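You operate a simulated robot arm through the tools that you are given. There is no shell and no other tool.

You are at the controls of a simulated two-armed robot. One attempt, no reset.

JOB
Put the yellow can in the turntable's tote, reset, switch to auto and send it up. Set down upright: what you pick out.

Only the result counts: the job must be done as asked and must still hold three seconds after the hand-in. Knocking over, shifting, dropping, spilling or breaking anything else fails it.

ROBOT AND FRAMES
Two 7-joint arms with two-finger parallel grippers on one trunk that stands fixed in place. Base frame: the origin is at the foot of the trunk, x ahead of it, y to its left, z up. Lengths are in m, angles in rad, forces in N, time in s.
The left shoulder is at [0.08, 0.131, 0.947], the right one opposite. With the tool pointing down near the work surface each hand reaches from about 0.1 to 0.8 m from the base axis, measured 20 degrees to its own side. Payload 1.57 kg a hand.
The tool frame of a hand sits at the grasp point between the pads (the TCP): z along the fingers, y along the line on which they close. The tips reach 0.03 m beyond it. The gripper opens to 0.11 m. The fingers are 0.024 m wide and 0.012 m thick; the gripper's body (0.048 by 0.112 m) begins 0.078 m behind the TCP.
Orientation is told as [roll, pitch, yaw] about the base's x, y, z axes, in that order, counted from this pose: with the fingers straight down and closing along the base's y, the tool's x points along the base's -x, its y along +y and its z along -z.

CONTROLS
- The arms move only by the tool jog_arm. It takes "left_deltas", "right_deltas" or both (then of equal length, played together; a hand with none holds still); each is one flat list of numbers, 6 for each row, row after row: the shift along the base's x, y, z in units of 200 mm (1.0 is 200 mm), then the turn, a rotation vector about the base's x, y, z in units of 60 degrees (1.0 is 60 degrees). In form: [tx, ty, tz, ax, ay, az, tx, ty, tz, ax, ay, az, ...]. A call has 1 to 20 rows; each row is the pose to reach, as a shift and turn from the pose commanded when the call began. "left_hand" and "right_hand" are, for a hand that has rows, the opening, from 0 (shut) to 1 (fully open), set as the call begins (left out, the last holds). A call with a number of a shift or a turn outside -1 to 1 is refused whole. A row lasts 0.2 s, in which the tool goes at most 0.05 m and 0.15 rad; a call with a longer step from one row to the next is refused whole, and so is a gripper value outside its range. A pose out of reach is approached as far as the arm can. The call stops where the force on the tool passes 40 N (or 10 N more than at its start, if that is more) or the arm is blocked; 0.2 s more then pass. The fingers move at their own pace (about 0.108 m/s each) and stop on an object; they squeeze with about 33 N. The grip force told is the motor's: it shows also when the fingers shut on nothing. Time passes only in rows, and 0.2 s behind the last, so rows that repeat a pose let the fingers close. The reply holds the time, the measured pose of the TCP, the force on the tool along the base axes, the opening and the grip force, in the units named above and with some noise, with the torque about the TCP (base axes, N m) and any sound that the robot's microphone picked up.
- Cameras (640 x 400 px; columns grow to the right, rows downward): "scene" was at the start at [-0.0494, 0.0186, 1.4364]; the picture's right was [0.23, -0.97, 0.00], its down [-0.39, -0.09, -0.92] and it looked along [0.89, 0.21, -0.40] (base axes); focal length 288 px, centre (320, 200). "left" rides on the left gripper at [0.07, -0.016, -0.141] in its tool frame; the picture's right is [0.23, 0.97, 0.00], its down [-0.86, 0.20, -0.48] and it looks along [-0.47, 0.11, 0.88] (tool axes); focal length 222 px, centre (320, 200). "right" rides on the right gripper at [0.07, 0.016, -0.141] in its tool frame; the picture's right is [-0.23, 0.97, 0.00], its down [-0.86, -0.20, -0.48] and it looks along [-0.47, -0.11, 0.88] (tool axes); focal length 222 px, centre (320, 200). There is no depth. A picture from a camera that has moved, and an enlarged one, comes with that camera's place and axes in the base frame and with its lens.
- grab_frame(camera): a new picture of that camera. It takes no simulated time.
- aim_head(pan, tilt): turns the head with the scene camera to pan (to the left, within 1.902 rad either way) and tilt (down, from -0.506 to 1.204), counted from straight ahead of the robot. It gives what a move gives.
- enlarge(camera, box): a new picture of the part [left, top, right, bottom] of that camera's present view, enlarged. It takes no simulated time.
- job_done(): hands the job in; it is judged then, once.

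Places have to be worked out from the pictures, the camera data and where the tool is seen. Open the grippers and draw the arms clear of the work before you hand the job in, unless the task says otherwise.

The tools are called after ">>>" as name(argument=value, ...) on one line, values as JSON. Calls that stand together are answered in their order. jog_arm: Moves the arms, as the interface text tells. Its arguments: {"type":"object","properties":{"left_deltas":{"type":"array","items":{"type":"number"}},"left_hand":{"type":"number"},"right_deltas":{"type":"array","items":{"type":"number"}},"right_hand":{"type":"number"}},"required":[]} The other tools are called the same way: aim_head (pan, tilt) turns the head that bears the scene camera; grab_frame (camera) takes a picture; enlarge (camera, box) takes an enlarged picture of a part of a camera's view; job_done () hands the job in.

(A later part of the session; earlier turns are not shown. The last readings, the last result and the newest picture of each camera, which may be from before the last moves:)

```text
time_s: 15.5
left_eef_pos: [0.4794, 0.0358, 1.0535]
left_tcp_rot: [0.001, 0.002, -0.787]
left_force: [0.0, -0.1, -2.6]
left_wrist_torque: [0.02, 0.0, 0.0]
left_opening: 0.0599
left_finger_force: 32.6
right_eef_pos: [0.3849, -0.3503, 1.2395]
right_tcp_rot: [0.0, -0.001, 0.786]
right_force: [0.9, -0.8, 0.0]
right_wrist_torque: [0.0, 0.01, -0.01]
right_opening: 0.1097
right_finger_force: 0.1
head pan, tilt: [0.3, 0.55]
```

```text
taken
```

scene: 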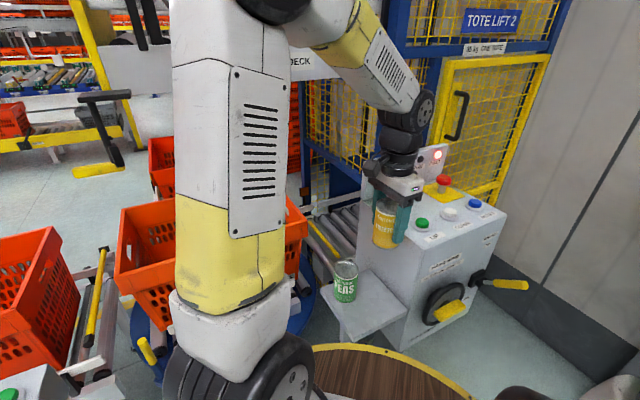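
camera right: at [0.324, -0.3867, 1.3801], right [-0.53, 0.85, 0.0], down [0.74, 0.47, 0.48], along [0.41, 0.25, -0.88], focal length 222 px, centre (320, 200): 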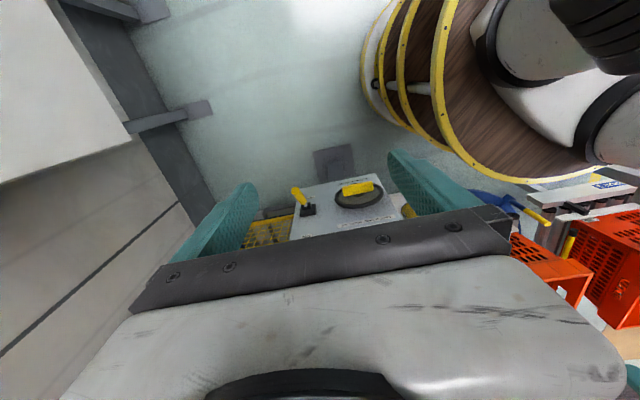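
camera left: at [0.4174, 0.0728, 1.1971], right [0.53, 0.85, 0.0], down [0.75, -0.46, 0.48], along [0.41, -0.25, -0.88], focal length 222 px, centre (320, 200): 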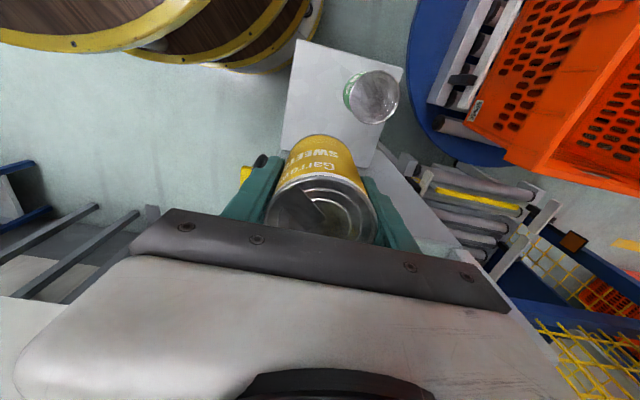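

The can is safely up (2.6 N). Before crossing to the tote I check the overhead structure: a black arm with yellow part and the upper deck near the path.

>>> enlarge(camera="scene", box=[60, 60, 220, 200])

>>> aim_head(pan=0.75, tilt=0.25)

>>> grab_frame(camera="scene")

>>> aim_head(pan=1.1, tilt=0.4)

>>> grab_frame(camera="scene")

```text
2.86 times, centred on (140, 130) of scene
camera zoom: at [-0.0532, 0.0235, 1.4239], right [0.3, -0.96, 0.0], down [-0.5, -0.15, -0.85], along [0.81, 0.25, -0.52], focal length 824 px, centre (834, 400)
```

zoom: 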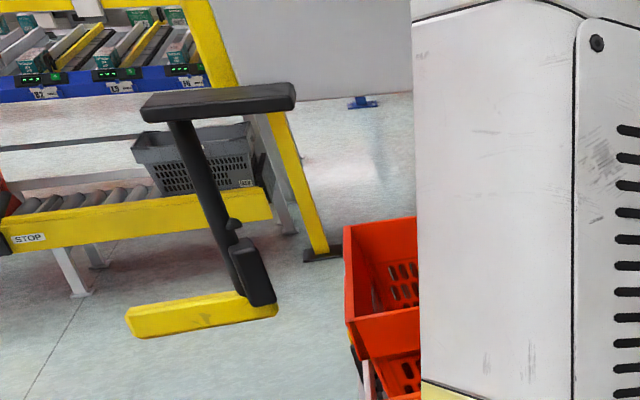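

```text
time_s: 16.4
left_eef_pos: [0.478, 0.0361, 1.053]
left_tcp_rot: [0.001, -0.001, -0.787]
left_force: [-0.2, -1.1, -3.4]
left_wrist_torque: [0.01, -0.04, -0.01]
left_opening: 0.0593
left_finger_force: 32.9
right_eef_pos: [0.3844, -0.3508, 1.2399]
right_tcp_rot: [0.0, 0.0, 0.786]
right_force: [-0.7, 0.4, 0.7]
right_wrist_torque: [0.0, -0.02, 0.01]
right_opening: 0.11
right_finger_force: 0.0
head pan, tilt: [0.75, 0.25]
```

```text
taken
```

scene: 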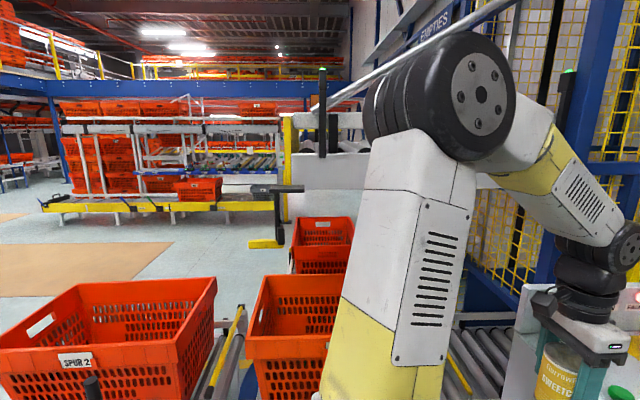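

```text
time_s: 17.3
left_eef_pos: [0.4779, 0.0361, 1.0523]
left_tcp_rot: [-0.001, 0.0, -0.786]
left_force: [0.9, 0.7, -2.8]
left_wrist_torque: [0.0, 0.0, 0.06]
left_opening: 0.0594
left_finger_force: 33.1
right_eef_pos: [0.3839, -0.3504, 1.2397]
right_tcp_rot: [0.001, 0.001, 0.785]
right_force: [0.6, 0.2, 0.1]
right_wrist_torque: [-0.04, -0.02, 0.02]
right_opening: 0.1101
right_finger_force: 0.1
head pan, tilt: [1.1, 0.4]
```

```text
taken
```

scene: 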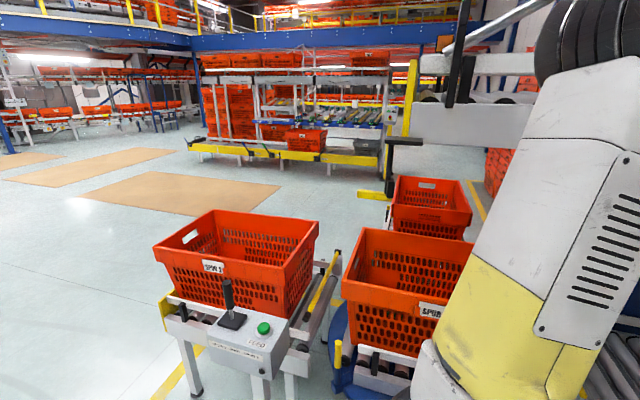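

The odd pendant triangulates to about (0.35, 0.57, z 1.2–1.3), so I keep the arm to the right of it. I carry the can left in steps, first to y≈0.236.

>>> jog_arm(left_deltas=[-0.04, 0.2, 0, 0, 0, 0, -0.08, 0.4, 0, 0, 0, 0, -0.12, 0.6, 0, 0, 0, 0, -0.16, 0.8, 0, 0, 0, 0, -0.2, 1.0, 0, 0, 0, 0])

>>> aim_head(pan=0.75, tilt=0.45)

>>> grab_frame(camera="scene")

>>> grab_frame(camera="left")

>>> grab_frame(camera="right")

```text
time_s: 18.5
left_eef_pos: [0.4371, 0.2353, 1.0529]
left_tcp_rot: [-0.001, -0.001, -0.786]
left_force: [0.2, -0.8, -2.9]
left_wrist_torque: [0.06, 0.03, 0.03]
left_opening: 0.0595
left_finger_force: 32.9
right_eef_pos: [0.3841, -0.3501, 1.239]
right_tcp_rot: [0.0, 0.001, 0.786]
right_force: [-0.6, -0.6, -0.2]
right_wrist_torque: [0.02, 0.0, 0.01]
right_opening: 0.11
right_finger_force: 0.1
head pan, tilt: [1.1, 0.4]
```

```text
time_s: 19.3
left_eef_pos: [0.4361, 0.2356, 1.0507]
left_tcp_rot: [0.0, 0.0, -0.785]
left_force: [-0.5, -0.6, -2.9]
left_wrist_torque: [0.05, 0.03, -0.02]
left_opening: 0.0596
left_finger_force: 33.5
right_eef_pos: [0.384, -0.3506, 1.2389]
right_tcp_rot: [0.002, 0.001, 0.784]
right_force: [-0.3, 0.2, 0.0]
right_wrist_torque: [0.03, 0.01, 0.02]
right_opening: 0.1097
right_finger_force: 0.0
head pan, tilt: [0.75, 0.45]
```

```text
taken
```

scene: 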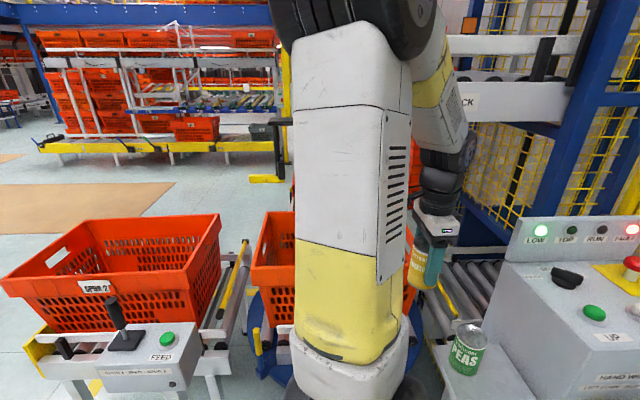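

```text
taken
camera left: at [0.3768, 0.2727, 1.1947], right [0.53, 0.85, 0.0], down [0.75, -0.46, 0.48], along [0.41, -0.25, -0.88], focal length 222 px, centre (320, 200)
```

left: 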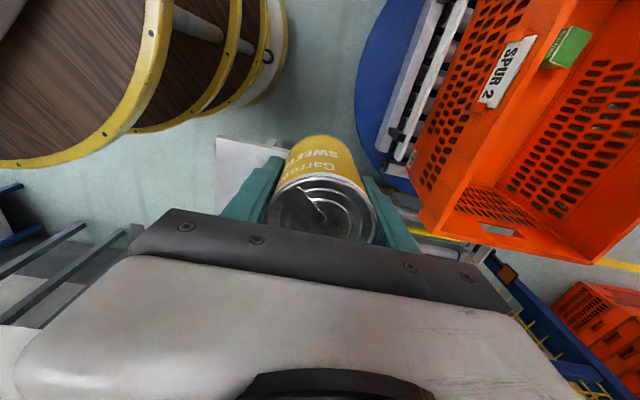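

```text
taken
camera right: at [0.324, -0.3867, 1.3801], right [-0.53, 0.85, 0.0], down [0.75, 0.46, 0.48], along [0.41, 0.25, -0.88], focal length 222 px, centre (320, 200)
```

right: 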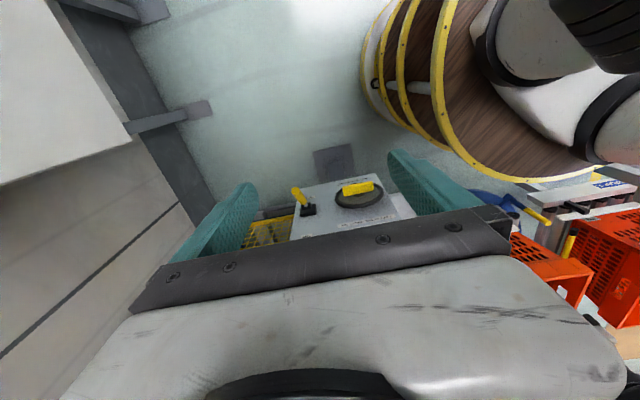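

Left hand continues toward the tote, to about (0.50, 0.435, 1.0); the elbow stays well right of the pendant.

>>> jog_arm(left_deltas=[0.063, 0.2, -0.05, 0, 0, 0, 0.126, 0.4, -0.1, 0, 0, 0, 0.189, 0.6, -0.15, 0, 0, 0, 0.252, 0.8, -0.2, 0, 0, 0, 0.315, 1.0, -0.25, 0, 0, 0])

>>> grab_frame(camera="left")

>>> grab_frame(camera="scene")

```text
time_s: 20.5
left_eef_pos: [0.5007, 0.4353, 1.003]
left_tcp_rot: [0.0, -0.002, -0.786]
left_force: [0.2, -0.9, -2.3]
left_wrist_torque: [0.04, -0.02, 0.0]
left_opening: 0.0595
left_finger_force: 33.3
right_eef_pos: [0.3837, -0.3493, 1.2398]
right_tcp_rot: [0.001, 0.0, 0.787]
right_force: [-0.4, 0.3, 0.2]
right_wrist_torque: [0.02, -0.02, -0.01]
right_opening: 0.1097
right_finger_force: 0.1
head pan, tilt: [0.75, 0.45]
```

```text
taken
camera left: at [0.4401, 0.4727, 1.1472], right [0.53, 0.85, 0.0], down [0.75, -0.46, 0.48], along [0.41, -0.25, -0.88], focal length 222 px, centre (320, 200)
```

left: 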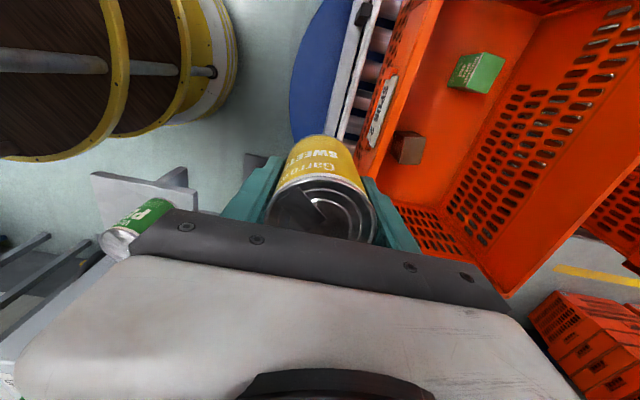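

```text
taken
```

scene: 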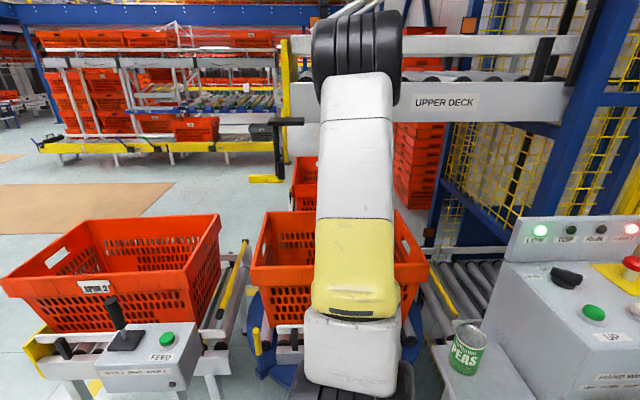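

Interior seen clearly: brown box ≈(0.685,0.583), green box ≈(0.61,0.775), near rim inner edge at x+y≈1.08. I move over the free spot ≈(0.594, 0.607) at z≈0.93.

>>> jog_arm(left_deltas=[0.0775, 0.144, -0.061, 0, 0, 0, 0.155, 0.288, -0.122, 0, 0, 0, 0.2325, 0.4325, -0.183, 0, 0, 0, 0.31, 0.577, -0.243, 0, 0, 0, 0.3875, 0.721, -0.304, 0, 0, 0, 0.465, 0.86, -0.365, 0, 0, 0])

>>> grab_frame(camera="left")

>>> grab_frame(camera="scene")

```text
time_s: 21.9
left_eef_pos: [0.5919, 0.6108, 0.9307]
left_tcp_rot: [-0.001, 0.002, -0.783]
left_force: [-0.2, 0.2, -2.2]
left_wrist_torque: [0.02, -0.01, 0.06]
left_opening: 0.0598
left_finger_force: 32.2
right_eef_pos: [0.3851, -0.3509, 1.2403]
right_tcp_rot: [0.0, 0.002, 0.786]
right_force: [-0.4, -0.2, 0.4]
right_wrist_torque: [0.02, -0.02, 0.0]
right_opening: 0.1101
right_finger_force: 0.2
head pan, tilt: [0.75, 0.45]
```

```text
taken
camera left: at [0.5316, 0.6476, 1.074], right [0.53, 0.85, 0.0], down [0.75, -0.46, 0.48], along [0.41, -0.25, -0.88], focal length 222 px, centre (320, 200)
```

left: 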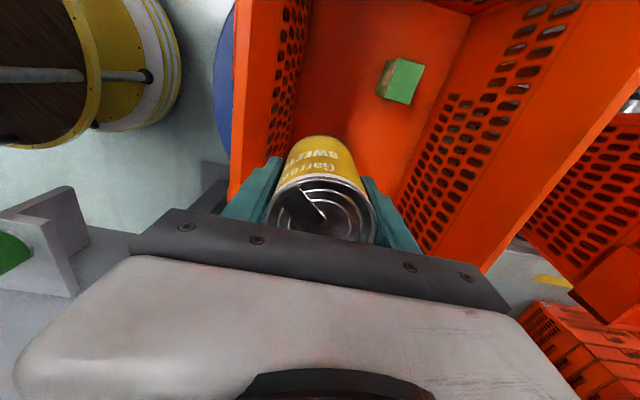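

```text
taken
```

scene: 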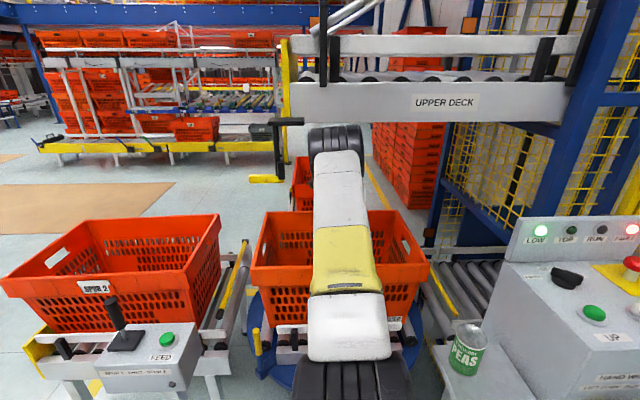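

The can is over the tote floor, with the near wall about 2 cm away. I shift 1 cm further inward and descend 0.19 m.

>>> jog_arm(left_deltas=[0.045, 0.03, 0, 0, 0, 0, 0.045, 0.03, -0.2, 0, 0, 0, 0.045, 0.03, -0.4, 0, 0, 0, 0.045, 0.03, -0.6, 0, 0, 0, 0.045, 0.03, -0.8, 0, 0, 0, 0.045, 0.03, -0.95, 0, 0, 0])

>>> grab_frame(camera="left")

>>> grab_frame(camera="scene")

```text
time_s: 23.3
left_eef_pos: [0.6026, 0.6104, 0.7419]
left_tcp_rot: [0.002, 0.001, -0.787]
left_force: [0.3, -0.7, -3.3]
left_wrist_torque: [0.02, -0.01, 0.04]
left_opening: 0.0596
left_finger_force: 33.0
right_eef_pos: [0.384, -0.3496, 1.2393]
right_tcp_rot: [0.0, -0.001, 0.786]
right_force: [0.3, 0.0, 0.9]
right_wrist_torque: [0.03, -0.02, 0.0]
right_opening: 0.1102
right_finger_force: 0.0
head pan, tilt: [0.75, 0.45]
```

```text
taken
camera left: at [0.5423, 0.6483, 0.8846], right [0.53, 0.85, 0.0], down [0.75, -0.46, 0.48], along [0.41, -0.25, -0.88], focal length 222 px, centre (320, 200)
```

left: 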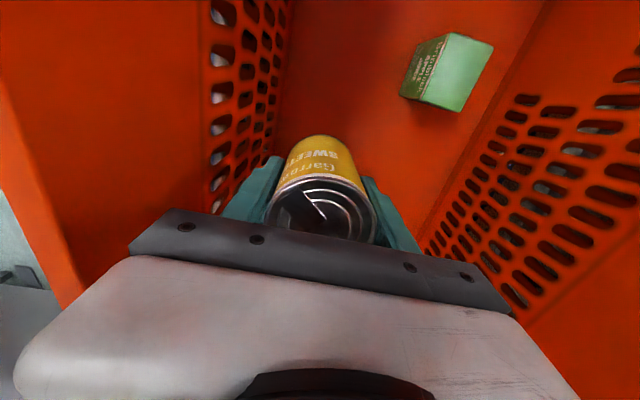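

```text
taken
```

scene: 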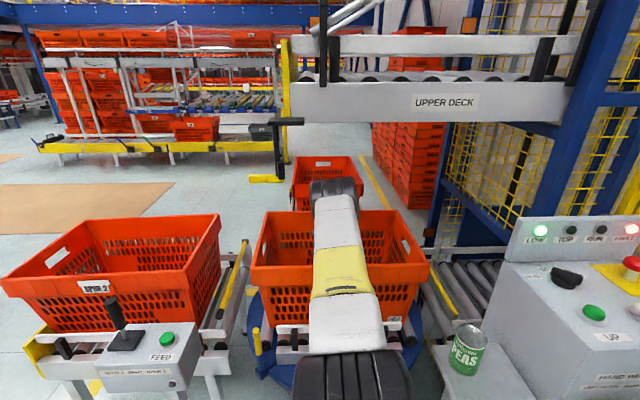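

Still free of contact. I lower further slowly, watching the vertical force for the floor.

>>> jog_arm(left_deltas=[0, 0, -0.1, 0, 0, 0, 0, 0, -0.2, 0, 0, 0, 0, 0, -0.28, 0, 0, 0, 0, 0, -0.34, 0, 0, 0, 0, 0, -0.38, 0, 0, 0])

>>> grab_frame(camera="left")

>>> grab_frame(camera="scene")

```text
time_s: 24.5
left_eef_pos: [0.6005, 0.6125, 0.6638]
left_tcp_rot: [0.002, -0.001, -0.784]
left_force: [0.7, 0.3, -3.4]
left_wrist_torque: [0.01, 0.0, 0.03]
left_opening: 0.0596
left_finger_force: 33.3
right_eef_pos: [0.3843, -0.3496, 1.2391]
right_tcp_rot: [0.0, 0.001, 0.785]
right_force: [0.4, -0.1, 0.8]
right_wrist_torque: [-0.01, 0.0, 0.0]
right_opening: 0.1098
right_finger_force: 0.1
head pan, tilt: [0.75, 0.45]
```

```text
taken
camera left: at [0.5406, 0.6504, 0.8072], right [0.53, 0.85, 0.0], down [0.75, -0.46, 0.48], along [0.41, -0.25, -0.88], focal length 222 px, centre (320, 200)
```

left: 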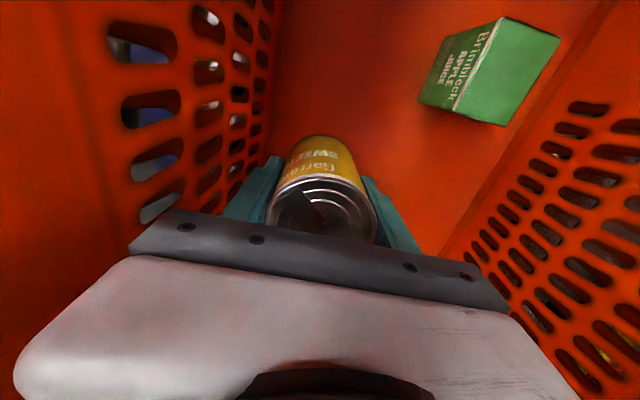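

```text
taken
```

scene: 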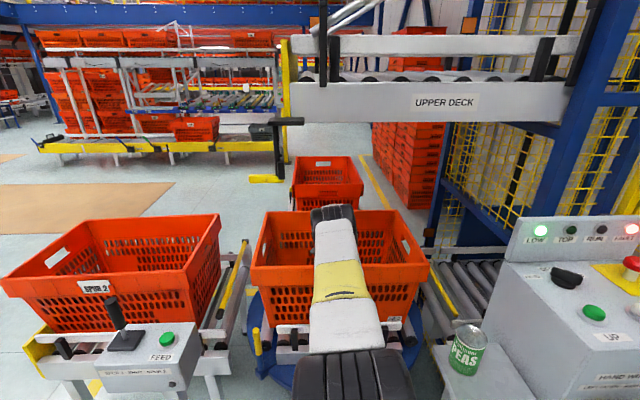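

>>> jog_arm(left_deltas=[0, 0, -0.05, 0, 0, 0, 0, 0, -0.1, 0, 0, 0, 0, 0, -0.15, 0, 0, 0, 0, 0, -0.19, 0, 0, 0])

>>> grab_frame(camera="left")

```text
time_s: 25.5
left_eef_pos: [0.6013, 0.6128, 0.6246]
left_tcp_rot: [0.0, 0.001, -0.787]
left_force: [-0.4, 1.0, -3.0]
left_wrist_torque: [-0.02, 0.01, -0.01]
left_opening: 0.0595
left_finger_force: 32.9
right_eef_pos: [0.3848, -0.3493, 1.2397]
right_tcp_rot: [0.0, -0.001, 0.786]
right_force: [0.2, 0.5, -0.2]
right_wrist_torque: [0.04, 0.0, -0.01]
right_opening: 0.1102
right_finger_force: 0.1
head pan, tilt: [0.75, 0.45]
```

```text
taken
camera left: at [0.5408, 0.6507, 0.7686], right [0.53, 0.85, 0.0], down [0.75, -0.46, 0.48], along [0.41, -0.25, -0.88], focal length 222 px, centre (320, 200)
```

left: 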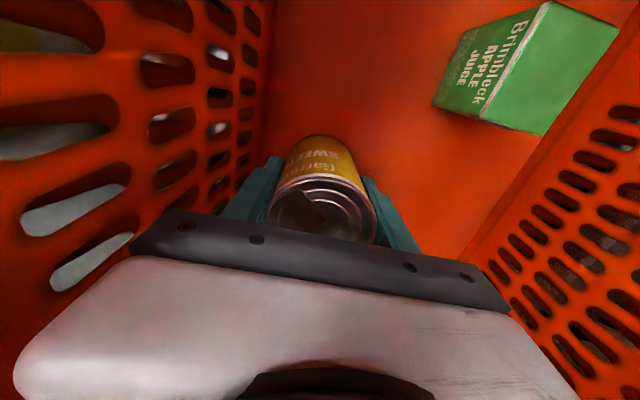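

The floor appears at z≈0.51–0.54; the can bottom is about 0.06 under the tool point. I go on in fine steps.

>>> jog_arm(left_deltas=[0, 0, -0.04, 0, 0, 0, 0, 0, -0.08, 0, 0, 0, 0, 0, -0.12, 0, 0, 0, 0, 0, -0.15, 0, 0, 0])

```text
time_s: 26.5
left_eef_pos: [0.6012, 0.6133, 0.5939]
left_tcp_rot: [0.0, -0.001, -0.783]
left_force: [-0.1, 0.4, -2.3]
left_wrist_torque: [-0.02, -0.01, 0.03]
left_opening: 0.0597
left_finger_force: 33.1
right_eef_pos: [0.3855, -0.3502, 1.2399]
right_tcp_rot: [0.0, -0.001, 0.785]
right_force: [-0.5, 0.3, 0.3]
right_wrist_torque: [0.0, -0.05, 0.02]
right_opening: 0.1101
right_finger_force: 0.0
head pan, tilt: [0.75, 0.45]
```

>>> jog_arm(left_deltas=[0, 0, -0.025, 0, 0, 0, 0, 0, -0.05, 0, 0, 0, 0, 0, -0.07, 0, 0, 0])

>>> grab_frame(camera="left")

```text
time_s: 27.3
left_eef_pos: [0.6014, 0.6128, 0.5815]
left_tcp_rot: [0.003, -0.001, -0.785]
left_force: [-0.7, -0.6, -2.4]
left_wrist_torque: [0.0, 0.02, 0.01]
left_opening: 0.0595
left_finger_force: 32.4
right_eef_pos: [0.385, -0.3507, 1.239]
right_tcp_rot: [0.0, -0.001, 0.787]
right_force: [0.3, 0.1, 0.0]
right_wrist_torque: [-0.01, 0.02, 0.0]
right_opening: 0.11
right_finger_force: 0.0
head pan, tilt: [0.75, 0.45]
```

```text
taken
camera left: at [0.5404, 0.6499, 0.7249], right [0.53, 0.85, 0.0], down [0.75, -0.46, 0.48], along [0.41, -0.25, -0.88], focal length 222 px, centre (320, 200)
```

left: 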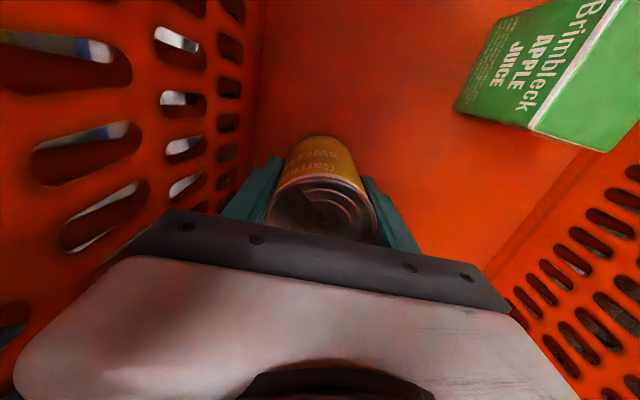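

>>> jog_arm(left_deltas=[0, 0, -0.02, 0, 0, 0, 0, 0, -0.04, 0, 0, 0, 0, 0, -0.06, 0, 0, 0, 0, 0, -0.07, 0, 0, 0])

```text
time_s: 28.3
left_eef_pos: [0.5987, 0.6118, 0.5759]
left_tcp_rot: [0.005, 0.0, -0.783]
left_force: [0.1, 0.0, -2.9]
left_wrist_torque: [-0.04, -0.02, -0.02]
left_opening: 0.0597
left_finger_force: 32.4
left hand out of reach, approached as far as the arm can: row 2, 3, 4
right_eef_pos: [0.385, -0.351, 1.2392]
right_tcp_rot: [0.0, 0.0, 0.785]
right_force: [0.3, -0.2, 0.1]
right_wrist_torque: [-0.02, -0.02, 0.0]
right_opening: 0.1097
right_finger_force: 0.1
head pan, tilt: [0.75, 0.45]
```

The arm is at its limit there with no contact yet. I pull 1 cm back toward the shoulder and continue down.

>>> jog_arm(left_deltas=[-0.02, -0.02, 0.02, 0, 0, 0, -0.035, -0.035, 0.02, 0, 0, 0, -0.035, -0.035, 0, 0, 0, 0, -0.035, -0.035, -0.02, 0, 0, 0, -0.035, -0.035, -0.04, 0, 0, 0])

>>> grab_frame(camera="left")

```text
time_s: 29.5
left_eef_pos: [0.5985, 0.6126, 0.5803]
left_tcp_rot: [0.027, 0.0, -0.78]
left_force: [0.1, 0.0, -3.3]
left_wrist_torque: [0.0, -0.04, -0.02]
left_opening: 0.0596
left_finger_force: 33.1
left hand out of reach, approached as far as the arm can: row 1, 2, 3, 4, 5
right_eef_pos: [0.3813, -0.3526, 1.2388]
right_tcp_rot: [0.001, -0.004, 0.784]
right_force: [-0.7, 0.4, -0.1]
right_wrist_torque: [0.03, -0.01, 0.02]
right_opening: 0.11
right_finger_force: 0.1
head pan, tilt: [0.75, 0.45]
```

```text
taken
camera left: at [0.5359, 0.6474, 0.7223], right [0.53, 0.85, 0.03], down [0.74, -0.47, 0.48], along [0.42, -0.24, -0.87], focal length 222 px, centre (320, 200)
```

left: 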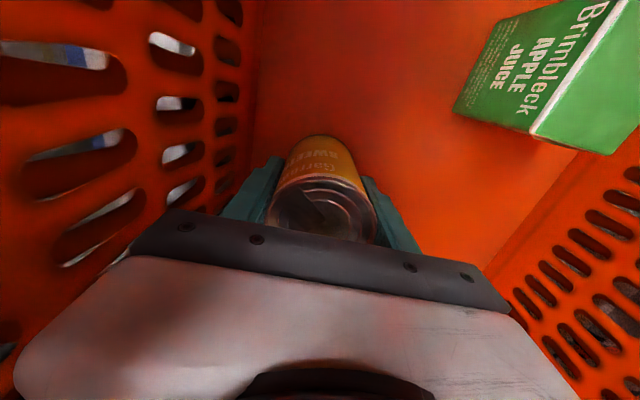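

>>> grab_frame(camera="scene")

>>> grab_frame(camera="right")

>>> enlarge(camera="scene", box=[230, 130, 450, 400])

```text
taken
```

scene: 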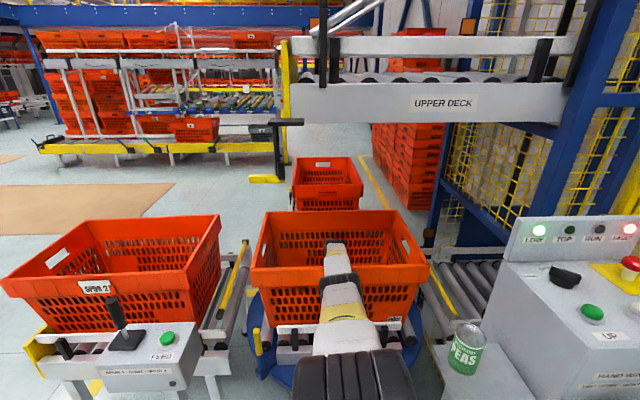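

```text
taken
camera right: at [0.3212, -0.3898, 1.3799], right [-0.53, 0.85, 0.0], down [0.74, 0.46, 0.48], along [0.41, 0.25, -0.88], focal length 222 px, centre (320, 200)
```

right: 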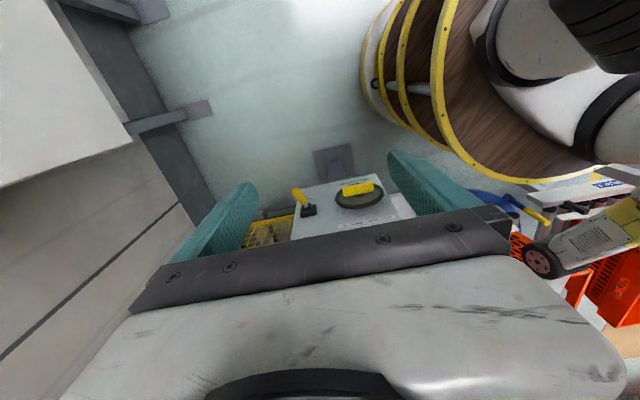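

```text
1.48 times, centred on (340, 265) of scene
camera zoom: at [-0.0749, 0.0566, 1.4329], right [0.68, -0.73, 0.0], down [-0.32, -0.29, -0.9], along [0.66, 0.62, -0.43], focal length 427 px, centre (290, 104)
```

zoom: 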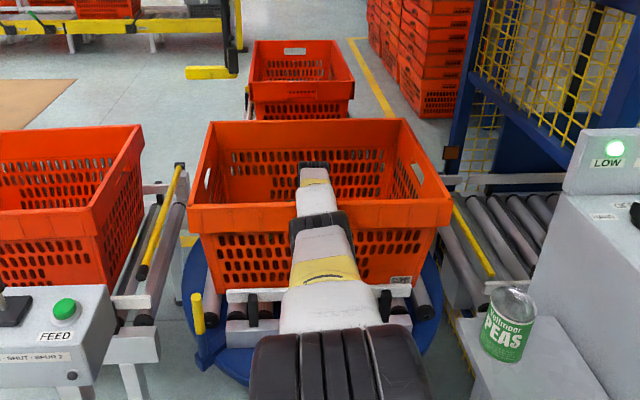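

The arm reports its reach limit and the tool tipped slightly. I raise 3 cm to recover a clean pose, at e2≈0.845 along the tote's width.

>>> jog_arm(left_deltas=[0, 0, 0.1, 0, 0, 0, 0, 0, 0.2, 0, 0, 0, -0.01, -0.01, 0.2, 0, 0, 0, -0.01, -0.01, 0.2, 0, 0, 0])

>>> grab_frame(camera="left")

```text
time_s: 30.5
left_eef_pos: [0.6043, 0.6128, 0.5952]
left_tcp_rot: [-0.005, -0.001, -0.785]
left_force: [0.3, -0.1, -3.4]
left_wrist_torque: [-0.01, -0.01, 0.0]
left_opening: 0.0595
left_finger_force: 32.8
left hand out of reach, approached as far as the arm can: row 1, 2, 3, 4
right_eef_pos: [0.385, -0.3509, 1.2396]
right_tcp_rot: [0.0, 0.0, 0.786]
right_force: [-0.3, -0.6, -1.1]
right_wrist_torque: [-0.01, -0.01, 0.0]
right_opening: 0.11
right_finger_force: 0.3
head pan, tilt: [0.75, 0.45]
```

```text
taken
camera left: at [0.5427, 0.6506, 0.7393], right [0.53, 0.85, 0.0], down [0.75, -0.46, 0.48], along [0.4, -0.25, -0.88], focal length 222 px, centre (320, 200)
```

left: 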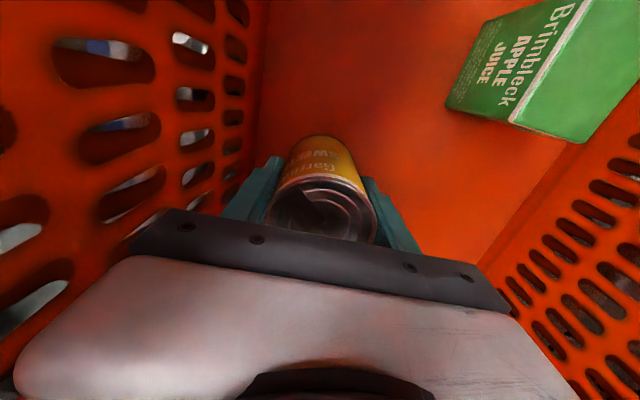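

>>> jog_arm(left_deltas=[0, 0, 0.1, 0, 0, 0, 0, 0, 0.2, 0, 0, 0, 0, 0, 0.3, 0, 0, 0, 0, 0, 0.4, 0, 0, 0, 0, 0, 0.4, 0, 0, 0])

>>> enlarge(camera="scene", box=[230, 130, 450, 400])

```text
time_s: 31.7
left_eef_pos: [0.6208, 0.6285, 0.6721]
left_tcp_rot: [-0.002, -0.001, -0.785]
left_force: [0.4, -0.3, -3.3]
left_wrist_torque: [-0.01, -0.02, 0.0]
left_opening: 0.0596
left_finger_force: 33.3
left hand out of reach, approached as far as the arm can: row 1, 2, 3, 4, 5
right_eef_pos: [0.384, -0.3506, 1.2387]
right_tcp_rot: [0.001, -0.001, 0.786]
right_force: [-0.2, 0.4, 0.2]
right_wrist_torque: [0.0, 0.01, 0.01]
right_opening: 0.11
right_finger_force: 0.0
head pan, tilt: [0.75, 0.45]
```

```text
1.48 times, centred on (340, 265) of scene
camera zoom: at [-0.072, 0.0598, 1.4329], right [0.68, -0.73, 0.0], down [-0.32, -0.3, -0.9], along [0.66, 0.61, -0.44], focal length 427 px, centre (290, 104)
```

zoom: 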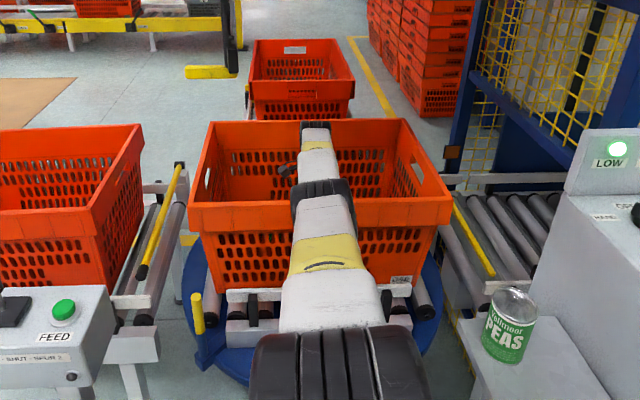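

The arm has stretched fully straight (singular), so it no longer follows inward commands. I raise it straight up clear of the tote before bending it again.

>>> jog_arm(left_deltas=[0, 0, 0.15, 0, 0, 0, 0, 0, 0.3, 0, 0, 0, 0, 0, 0.45, 0, 0, 0, 0, 0, 0.6, 0, 0, 0, 0, 0, 0.75, 0, 0, 0, 0, 0, 0.9, 0, 0, 0])

>>> enlarge(camera="scene", box=[230, 130, 450, 400])

>>> grab_frame(camera="left")

```text
time_s: 33.1
left_eef_pos: [0.6379, 0.642, 0.8511]
left_tcp_rot: [-0.003, 0.0, -0.786]
left_force: [-0.2, -0.2, -2.9]
left_wrist_torque: [-0.04, 0.03, 0.01]
left_opening: 0.0593
left_finger_force: 32.9
left hand out of reach, approached as far as the arm can: row 1, 2, 3, 4, 5, 6
right_eef_pos: [0.384, -0.3494, 1.2392]
right_tcp_rot: [0.0, 0.0, 0.787]
right_force: [0.8, 0.3, 0.6]
right_wrist_torque: [0.0, 0.02, -0.03]
right_opening: 0.1099
right_finger_force: 0.1
head pan, tilt: [0.75, 0.45]
```

```text
1.48 times, centred on (340, 265) of scene
camera zoom: at [-0.0718, 0.06, 1.4329], right [0.68, -0.73, 0.0], down [-0.32, -0.3, -0.9], along [0.66, 0.61, -0.44], focal length 427 px, centre (290, 104)
```

zoom: 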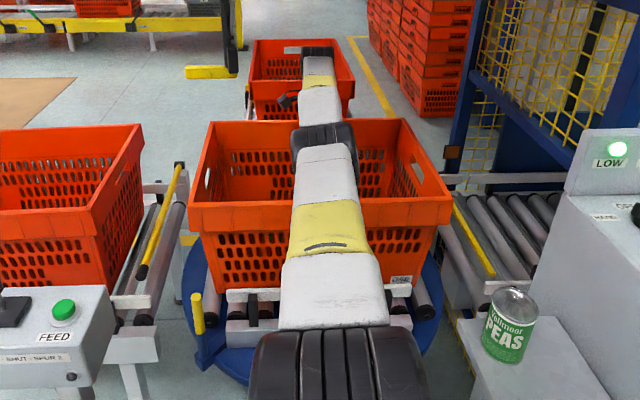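

```text
taken
camera left: at [0.5775, 0.6802, 0.9949], right [0.53, 0.85, 0.0], down [0.75, -0.46, 0.48], along [0.4, -0.25, -0.88], focal length 222 px, centre (320, 200)
```

left: 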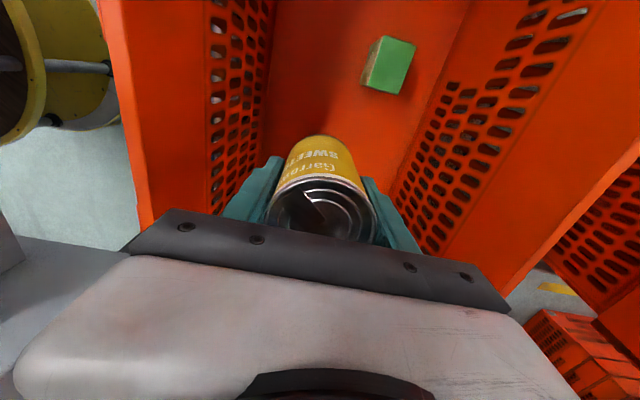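

>>> jog_arm(left_deltas=[0, 0, 0.15, 0, 0, 0, 0, 0, 0.3, 0, 0, 0, 0, 0, 0.45, 0, 0, 0, 0, 0, 0.6, 0, 0, 0, 0, 0, 0.7, 0, 0, 0])

>>> jog_arm(left_deltas=[-0.1, -0.1, 0, 0, 0, 0, -0.2, -0.2, 0, 0, 0, 0, -0.3, -0.3, 0, 0, 0, 0])

>>> enlarge(camera="scene", box=[230, 130, 450, 400])

```text
time_s: 34.3
left_eef_pos: [0.6298, 0.6334, 0.9911]
left_tcp_rot: [-0.002, 0.0, -0.786]
left_force: [0.0, 0.1, -4.0]
left_wrist_torque: [-0.01, -0.02, -0.01]
left_opening: 0.0597
left_finger_force: 32.8
left hand out of reach, approached as far as the arm can: row 4, 5
right_eef_pos: [0.385, -0.3501, 1.2399]
right_tcp_rot: [0.0, 0.0, 0.785]
right_force: [0.7, 0.5, -0.3]
right_wrist_torque: [-0.06, 0.0, 0.05]
right_opening: 0.11
right_finger_force: 0.0
head pan, tilt: [0.75, 0.45]
```

```text
time_s: 35.1
left_eef_pos: [0.5654, 0.5685, 0.947]
left_tcp_rot: [-0.071, 0.006, -0.792]
left_force: [-0.2, 0.5, -3.1]
left_wrist_torque: [-0.07, 0.06, 0.01]
left_opening: 0.0598
left_finger_force: 32.9
right_eef_pos: [0.3844, -0.3506, 1.2403]
right_tcp_rot: [0.0, 0.001, 0.788]
right_force: [0.3, 0.9, 0.6]
right_wrist_torque: [-0.08, 0.07, 0.0]
right_opening: 0.1103
right_finger_force: 0.0
head pan, tilt: [0.75, 0.45]
stopped in row 3 (left hand): the force on the tool passed its limit at 57 N (the readings are from after the stop); the commanded pose is now the measured one
```

```text
1.48 times, centred on (340, 265) of scene
camera zoom: at [-0.072, 0.06, 1.4329], right [0.68, -0.73, 0.0], down [-0.32, -0.3, -0.9], along [0.66, 0.61, -0.44], focal length 427 px, centre (290, 104)
```

zoom: 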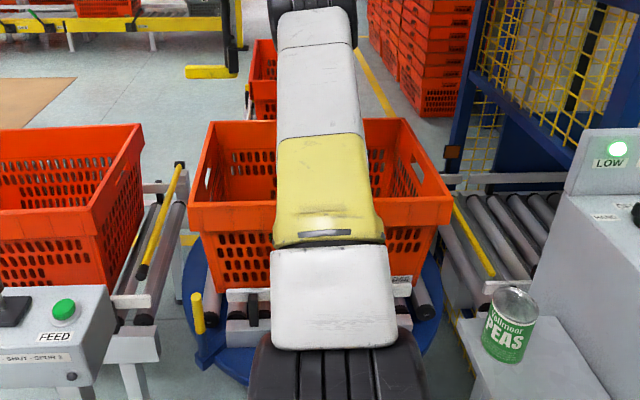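

>>> grab_frame(camera="left")

>>> grab_frame(camera="scene")

```text
taken
camera left: at [0.5125, 0.6136, 1.0917], right [0.53, 0.85, -0.07], down [0.77, -0.45, 0.46], along [0.36, -0.29, -0.89], focal length 222 px, centre (320, 200)
```

left: 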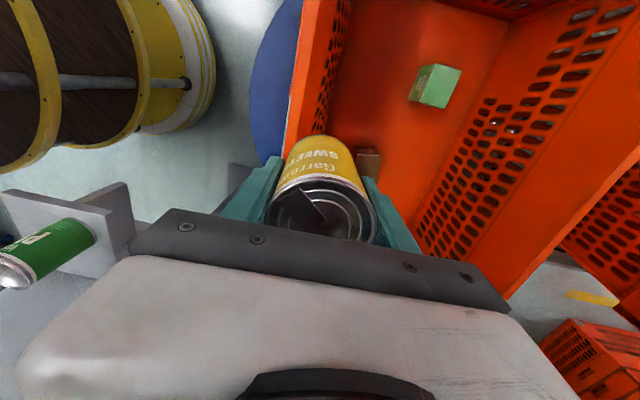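

```text
taken
```

scene: 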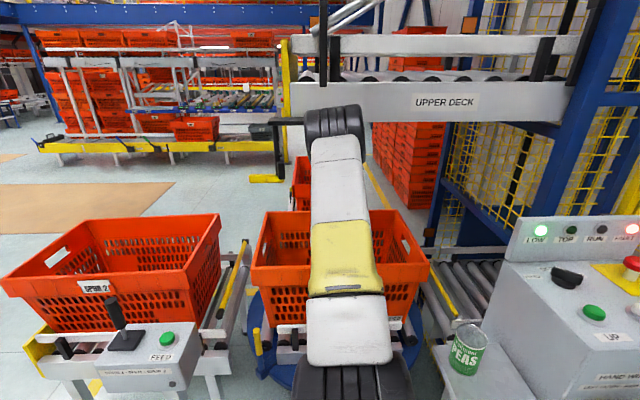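

The arm has bent again (elbow up), tote and contents unchanged, can still firmly held. I straighten the small tilt and move over the near side of the tote.

>>> jog_arm(left_deltas=[0.003, 0.08, 0.01, 0.015, -0.017, 0.002, 0.006, 0.16, 0.02, 0.03, -0.035, 0.004, 0.008, 0.24, 0.03, 0.044, -0.052, 0.007, 0.008, 0.24, 0.03, 0.044, -0.052, 0.007])

>>> grab_frame(camera="left")

```text
time_s: 36.1
left_eef_pos: [0.5674, 0.6125, 0.9518]
left_tcp_rot: [-0.009, 0.005, -0.79]
left_force: [-0.2, 0.1, -4.3]
left_wrist_torque: [-0.01, -0.02, 0.02]
left_opening: 0.0595
left_finger_force: 33.3
right_eef_pos: [0.3845, -0.3523, 1.2387]
right_tcp_rot: [0.003, -0.002, 0.787]
right_force: [-0.2, 0.1, -0.6]
right_wrist_torque: [-0.03, -0.01, -0.02]
right_opening: 0.11
right_finger_force: 0.1
head pan, tilt: [0.75, 0.45]
```

```text
taken
camera left: at [0.5083, 0.6504, 1.0944], right [0.53, 0.85, -0.01], down [0.75, -0.46, 0.47], along [0.4, -0.26, -0.88], focal length 222 px, centre (320, 200)
```

left: 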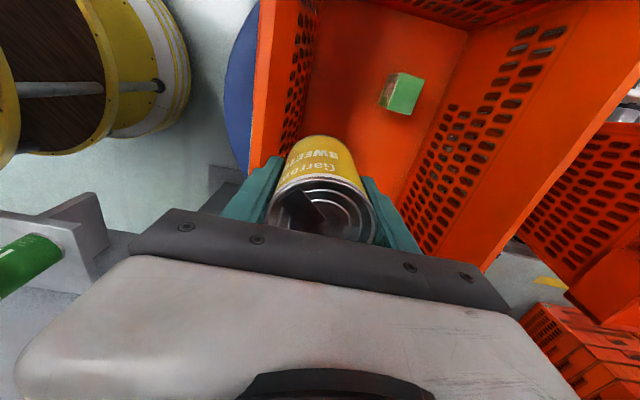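

Now I turn the hand a further 90° (two calls) so it closes along the tote's length, giving its body clearance from the near wall.

>>> jog_arm(left_deltas=[0, 0, 0, 0, 0, -0.125, 0, 0, 0, 0, 0, -0.25, 0, 0, 0, 0, 0, -0.375, 0, 0, 0, 0, 0, -0.5, 0, 0, 0, 0, 0, -0.625, 0, 0, 0, 0, 0, -0.75, 0, 0, 0, 0, 0, -0.875, 0, 0, 0, 0, 0, -1.0])

>>> grab_frame(camera="scene")

```text
time_s: 37.9
left_eef_pos: [0.5667, 0.6193, 0.9543]
left_tcp_rot: [0.002, 0.004, -1.829]
left_force: [0.7, -0.6, -2.5]
left_wrist_torque: [0.01, 0.01, 0.02]
left_opening: 0.0595
left_finger_force: 32.5
right_eef_pos: [0.3854, -0.3499, 1.2396]
right_tcp_rot: [0.002, 0.0, 0.787]
right_force: [-0.3, 0.2, -1.1]
right_wrist_torque: [0.01, -0.01, 0.0]
right_opening: 0.11
right_finger_force: 0.0
head pan, tilt: [0.75, 0.45]
```

```text
taken
```

scene: 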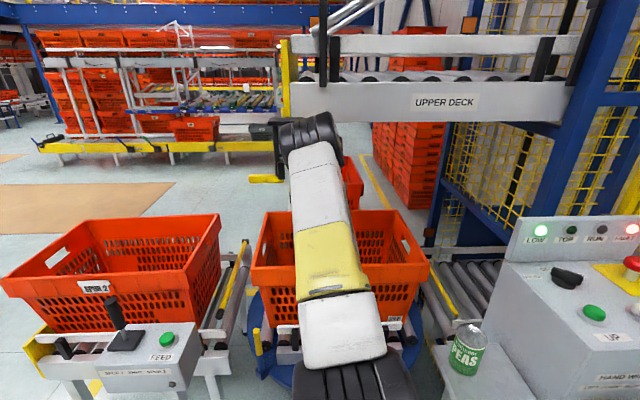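

The elbow swings left somewhat as the wrist turns; still ≈8 cm from the pendant. I turn only 15° more and check.

>>> jog_arm(left_deltas=[0, 0, -0.05, 0, 0, -0.125, 0, 0, -0.1, 0, 0, -0.25, 0, 0, -0.1, 0, 0, -0.25])

>>> grab_frame(camera="scene")

>>> grab_frame(camera="left")

```text
time_s: 38.7
left_eef_pos: [0.5668, 0.6177, 0.9349]
left_tcp_rot: [0.001, 0.002, -2.094]
left_force: [0.3, 0.2, -3.9]
left_wrist_torque: [0.01, 0.0, -0.02]
left_opening: 0.0596
left_finger_force: 32.5
right_eef_pos: [0.3848, -0.3504, 1.2395]
right_tcp_rot: [-0.001, 0.0, 0.785]
right_force: [-0.3, -0.7, -0.7]
right_wrist_torque: [-0.01, 0.03, 0.0]
right_opening: 0.1099
right_finger_force: 0.0
head pan, tilt: [0.75, 0.45]
```

```text
taken
```

scene: 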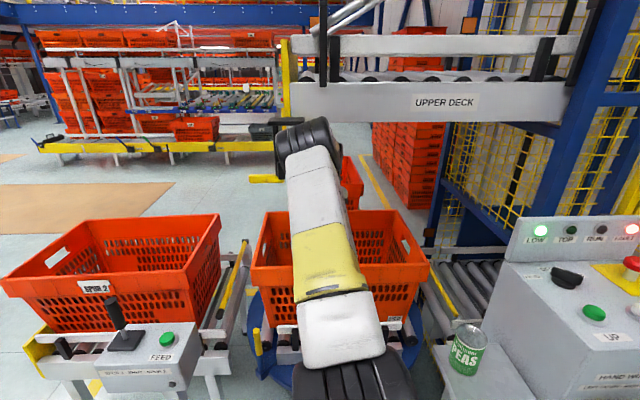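

```text
taken
camera left: at [0.5875, 0.6862, 1.0774], right [0.96, -0.29, 0.0], down [-0.25, -0.84, 0.48], along [-0.14, -0.46, -0.88], focal length 222 px, centre (320, 200)
```

left: 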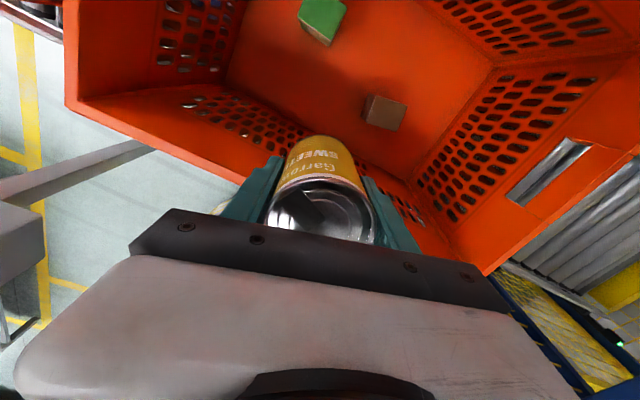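

Good view: the near wall meets the floor at about x+y≈1.115, and the can (x+y≈1.185) is clear of it. I descend straight down 0.19 m.

>>> jog_arm(left_deltas=[0, 0, -0.2, 0, 0, 0, 0, 0, -0.4, 0, 0, 0, 0, 0, -0.6, 0, 0, 0, 0, 0, -0.8, 0, 0, 0, 0, 0, -0.95, 0, 0, 0])

>>> grab_frame(camera="scene")

>>> grab_frame(camera="left")

```text
time_s: 39.9
left_eef_pos: [0.5682, 0.6177, 0.7447]
left_tcp_rot: [0.001, 0.001, -2.091]
left_force: [0.2, 0.5, -3.7]
left_wrist_torque: [-0.02, -0.04, 0.0]
left_opening: 0.0596
left_finger_force: 33.3
right_eef_pos: [0.3835, -0.3497, 1.2386]
right_tcp_rot: [0.001, -0.002, 0.786]
right_force: [-0.7, 0.3, 0.6]
right_wrist_torque: [0.03, -0.02, -0.01]
right_opening: 0.11
right_finger_force: 0.0
head pan, tilt: [0.75, 0.45]
```

```text
taken
```

scene: 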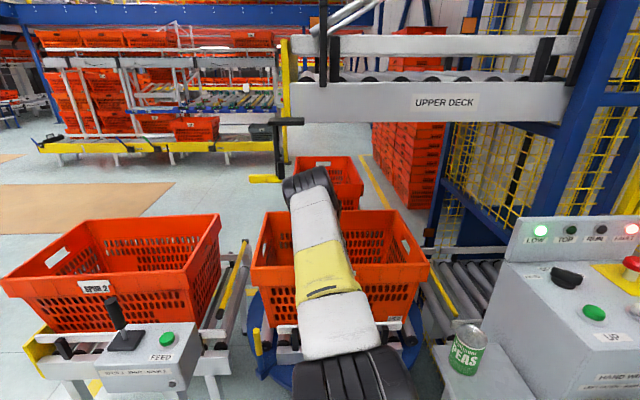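

```text
taken
camera left: at [0.588, 0.6852, 0.8883], right [0.96, -0.29, 0.0], down [-0.25, -0.84, 0.48], along [-0.14, -0.46, -0.88], focal length 222 px, centre (320, 200)
```

left: 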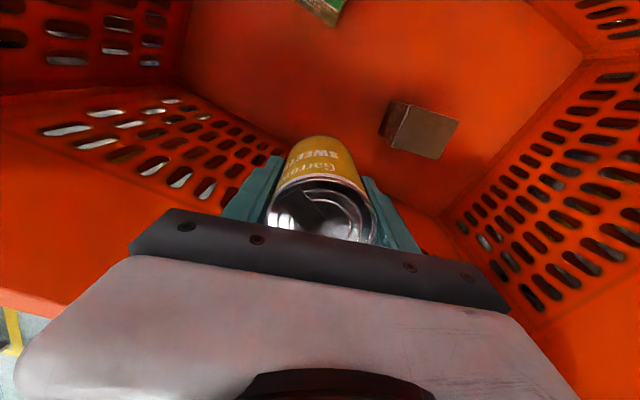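

>>> jog_arm(left_deltas=[0, 0, -0.15, 0, 0, 0, 0, 0, -0.3, 0, 0, 0, 0, 0, -0.45, 0, 0, 0, 0, 0, -0.6, 0, 0, 0])

>>> grab_frame(camera="scene")

>>> grab_frame(camera="left")

```text
time_s: 40.9
left_eef_pos: [0.5655, 0.618, 0.6237]
left_tcp_rot: [0.001, 0.001, -2.093]
left_force: [-0.4, 0.0, -3.1]
left_wrist_torque: [-0.02, 0.0, 0.0]
left_opening: 0.0596
left_finger_force: 33.0
right_eef_pos: [0.3848, -0.3499, 1.239]
right_tcp_rot: [-0.002, 0.0, 0.786]
right_force: [-0.7, 0.1, 0.1]
right_wrist_torque: [0.0, -0.04, -0.04]
right_opening: 0.1101
right_finger_force: 0.0
head pan, tilt: [0.75, 0.45]
```

```text
taken
```

scene: 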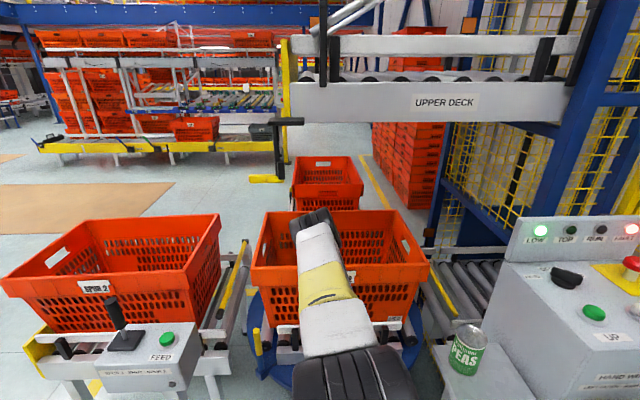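

```text
taken
camera left: at [0.5861, 0.6864, 0.7664], right [0.96, -0.29, 0.0], down [-0.25, -0.84, 0.48], along [-0.14, -0.46, -0.88], focal length 222 px, centre (320, 200)
```

left: 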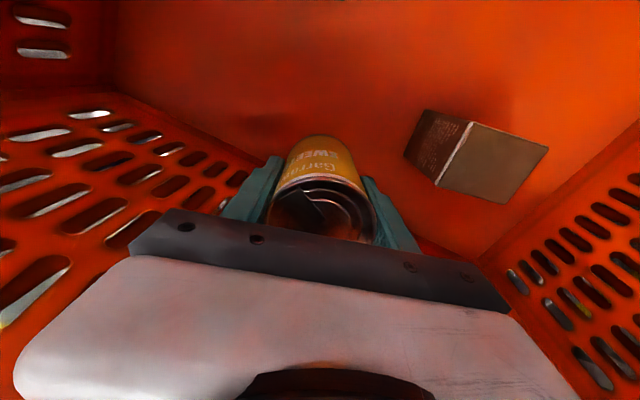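

Tote bottom works out to z≈0.49–0.50, so contact should come near tool z≈0.555. I continue carefully.

>>> jog_arm(left_deltas=[0, 0, -0.06, 0, 0, 0, 0, 0, -0.12, 0, 0, 0, 0, 0, -0.18, 0, 0, 0, 0, 0, -0.22, 0, 0, 0])

>>> grab_frame(camera="left")

```text
time_s: 41.9
left_eef_pos: [0.566, 0.6172, 0.5795]
left_tcp_rot: [0.002, 0.001, -2.093]
left_force: [0.2, 0.9, -1.6]
left_wrist_torque: [0.02, 0.01, -0.02]
left_opening: 0.0593
left_finger_force: 33.2
right_eef_pos: [0.385, -0.3494, 1.2385]
right_tcp_rot: [0.001, 0.0, 0.784]
right_force: [-0.2, 0.6, 0.3]
right_wrist_torque: [0.01, 0.01, 0.01]
right_opening: 0.1101
right_finger_force: 0.1
head pan, tilt: [0.75, 0.45]
```

```text
taken
camera left: at [0.5866, 0.6856, 0.7227], right [0.96, -0.29, 0.0], down [-0.25, -0.84, 0.48], along [-0.14, -0.46, -0.88], focal length 222 px, centre (320, 200)
```

left: 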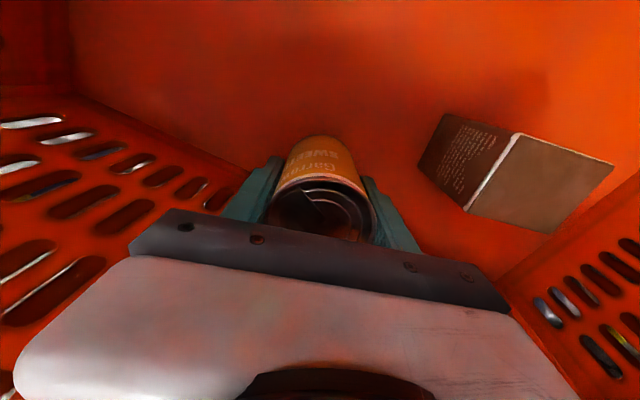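

>>> jog_arm(left_deltas=[0, 0, -0.02, 0, 0, 0, 0, 0, -0.04, 0, 0, 0, 0, 0, -0.06, 0, 0, 0])

```text
time_s: 42.7
left_eef_pos: [0.5675, 0.6173, 0.5685]
left_tcp_rot: [0.0, -0.001, -2.093]
left_force: [-0.1, 0.2, -2.3]
left_wrist_torque: [-0.02, 0.0, 0.01]
left_opening: 0.0593
left_finger_force: 32.8
right_eef_pos: [0.3849, -0.3501, 1.2389]
right_tcp_rot: [0.001, -0.001, 0.784]
right_force: [0.0, -0.3, -0.8]
right_wrist_torque: [0.03, -0.02, -0.03]
right_opening: 0.11
right_finger_force: 0.1
head pan, tilt: [0.75, 0.45]
```

>>> jog_arm(left_deltas=[0, 0, -0.015, 0, 0, 0, 0, 0, -0.03, 0, 0, 0, 0, 0, -0.045, 0, 0, 0])

```text
time_s: 43.5
left_eef_pos: [0.5678, 0.6196, 0.5623]
left_tcp_rot: [0.002, 0.006, -2.09]
left_force: [0.3, 0.2, -3.4]
left_wrist_torque: [0.0, 0.01, 0.01]
left_opening: 0.0597
left_finger_force: 33.3
right_eef_pos: [0.3834, -0.3501, 1.2381]
right_tcp_rot: [-0.001, 0.0, 0.784]
right_force: [-0.6, -0.7, -0.1]
right_wrist_torque: [-0.04, 0.02, 0.02]
right_opening: 0.1099
right_finger_force: 0.0
head pan, tilt: [0.75, 0.45]
```

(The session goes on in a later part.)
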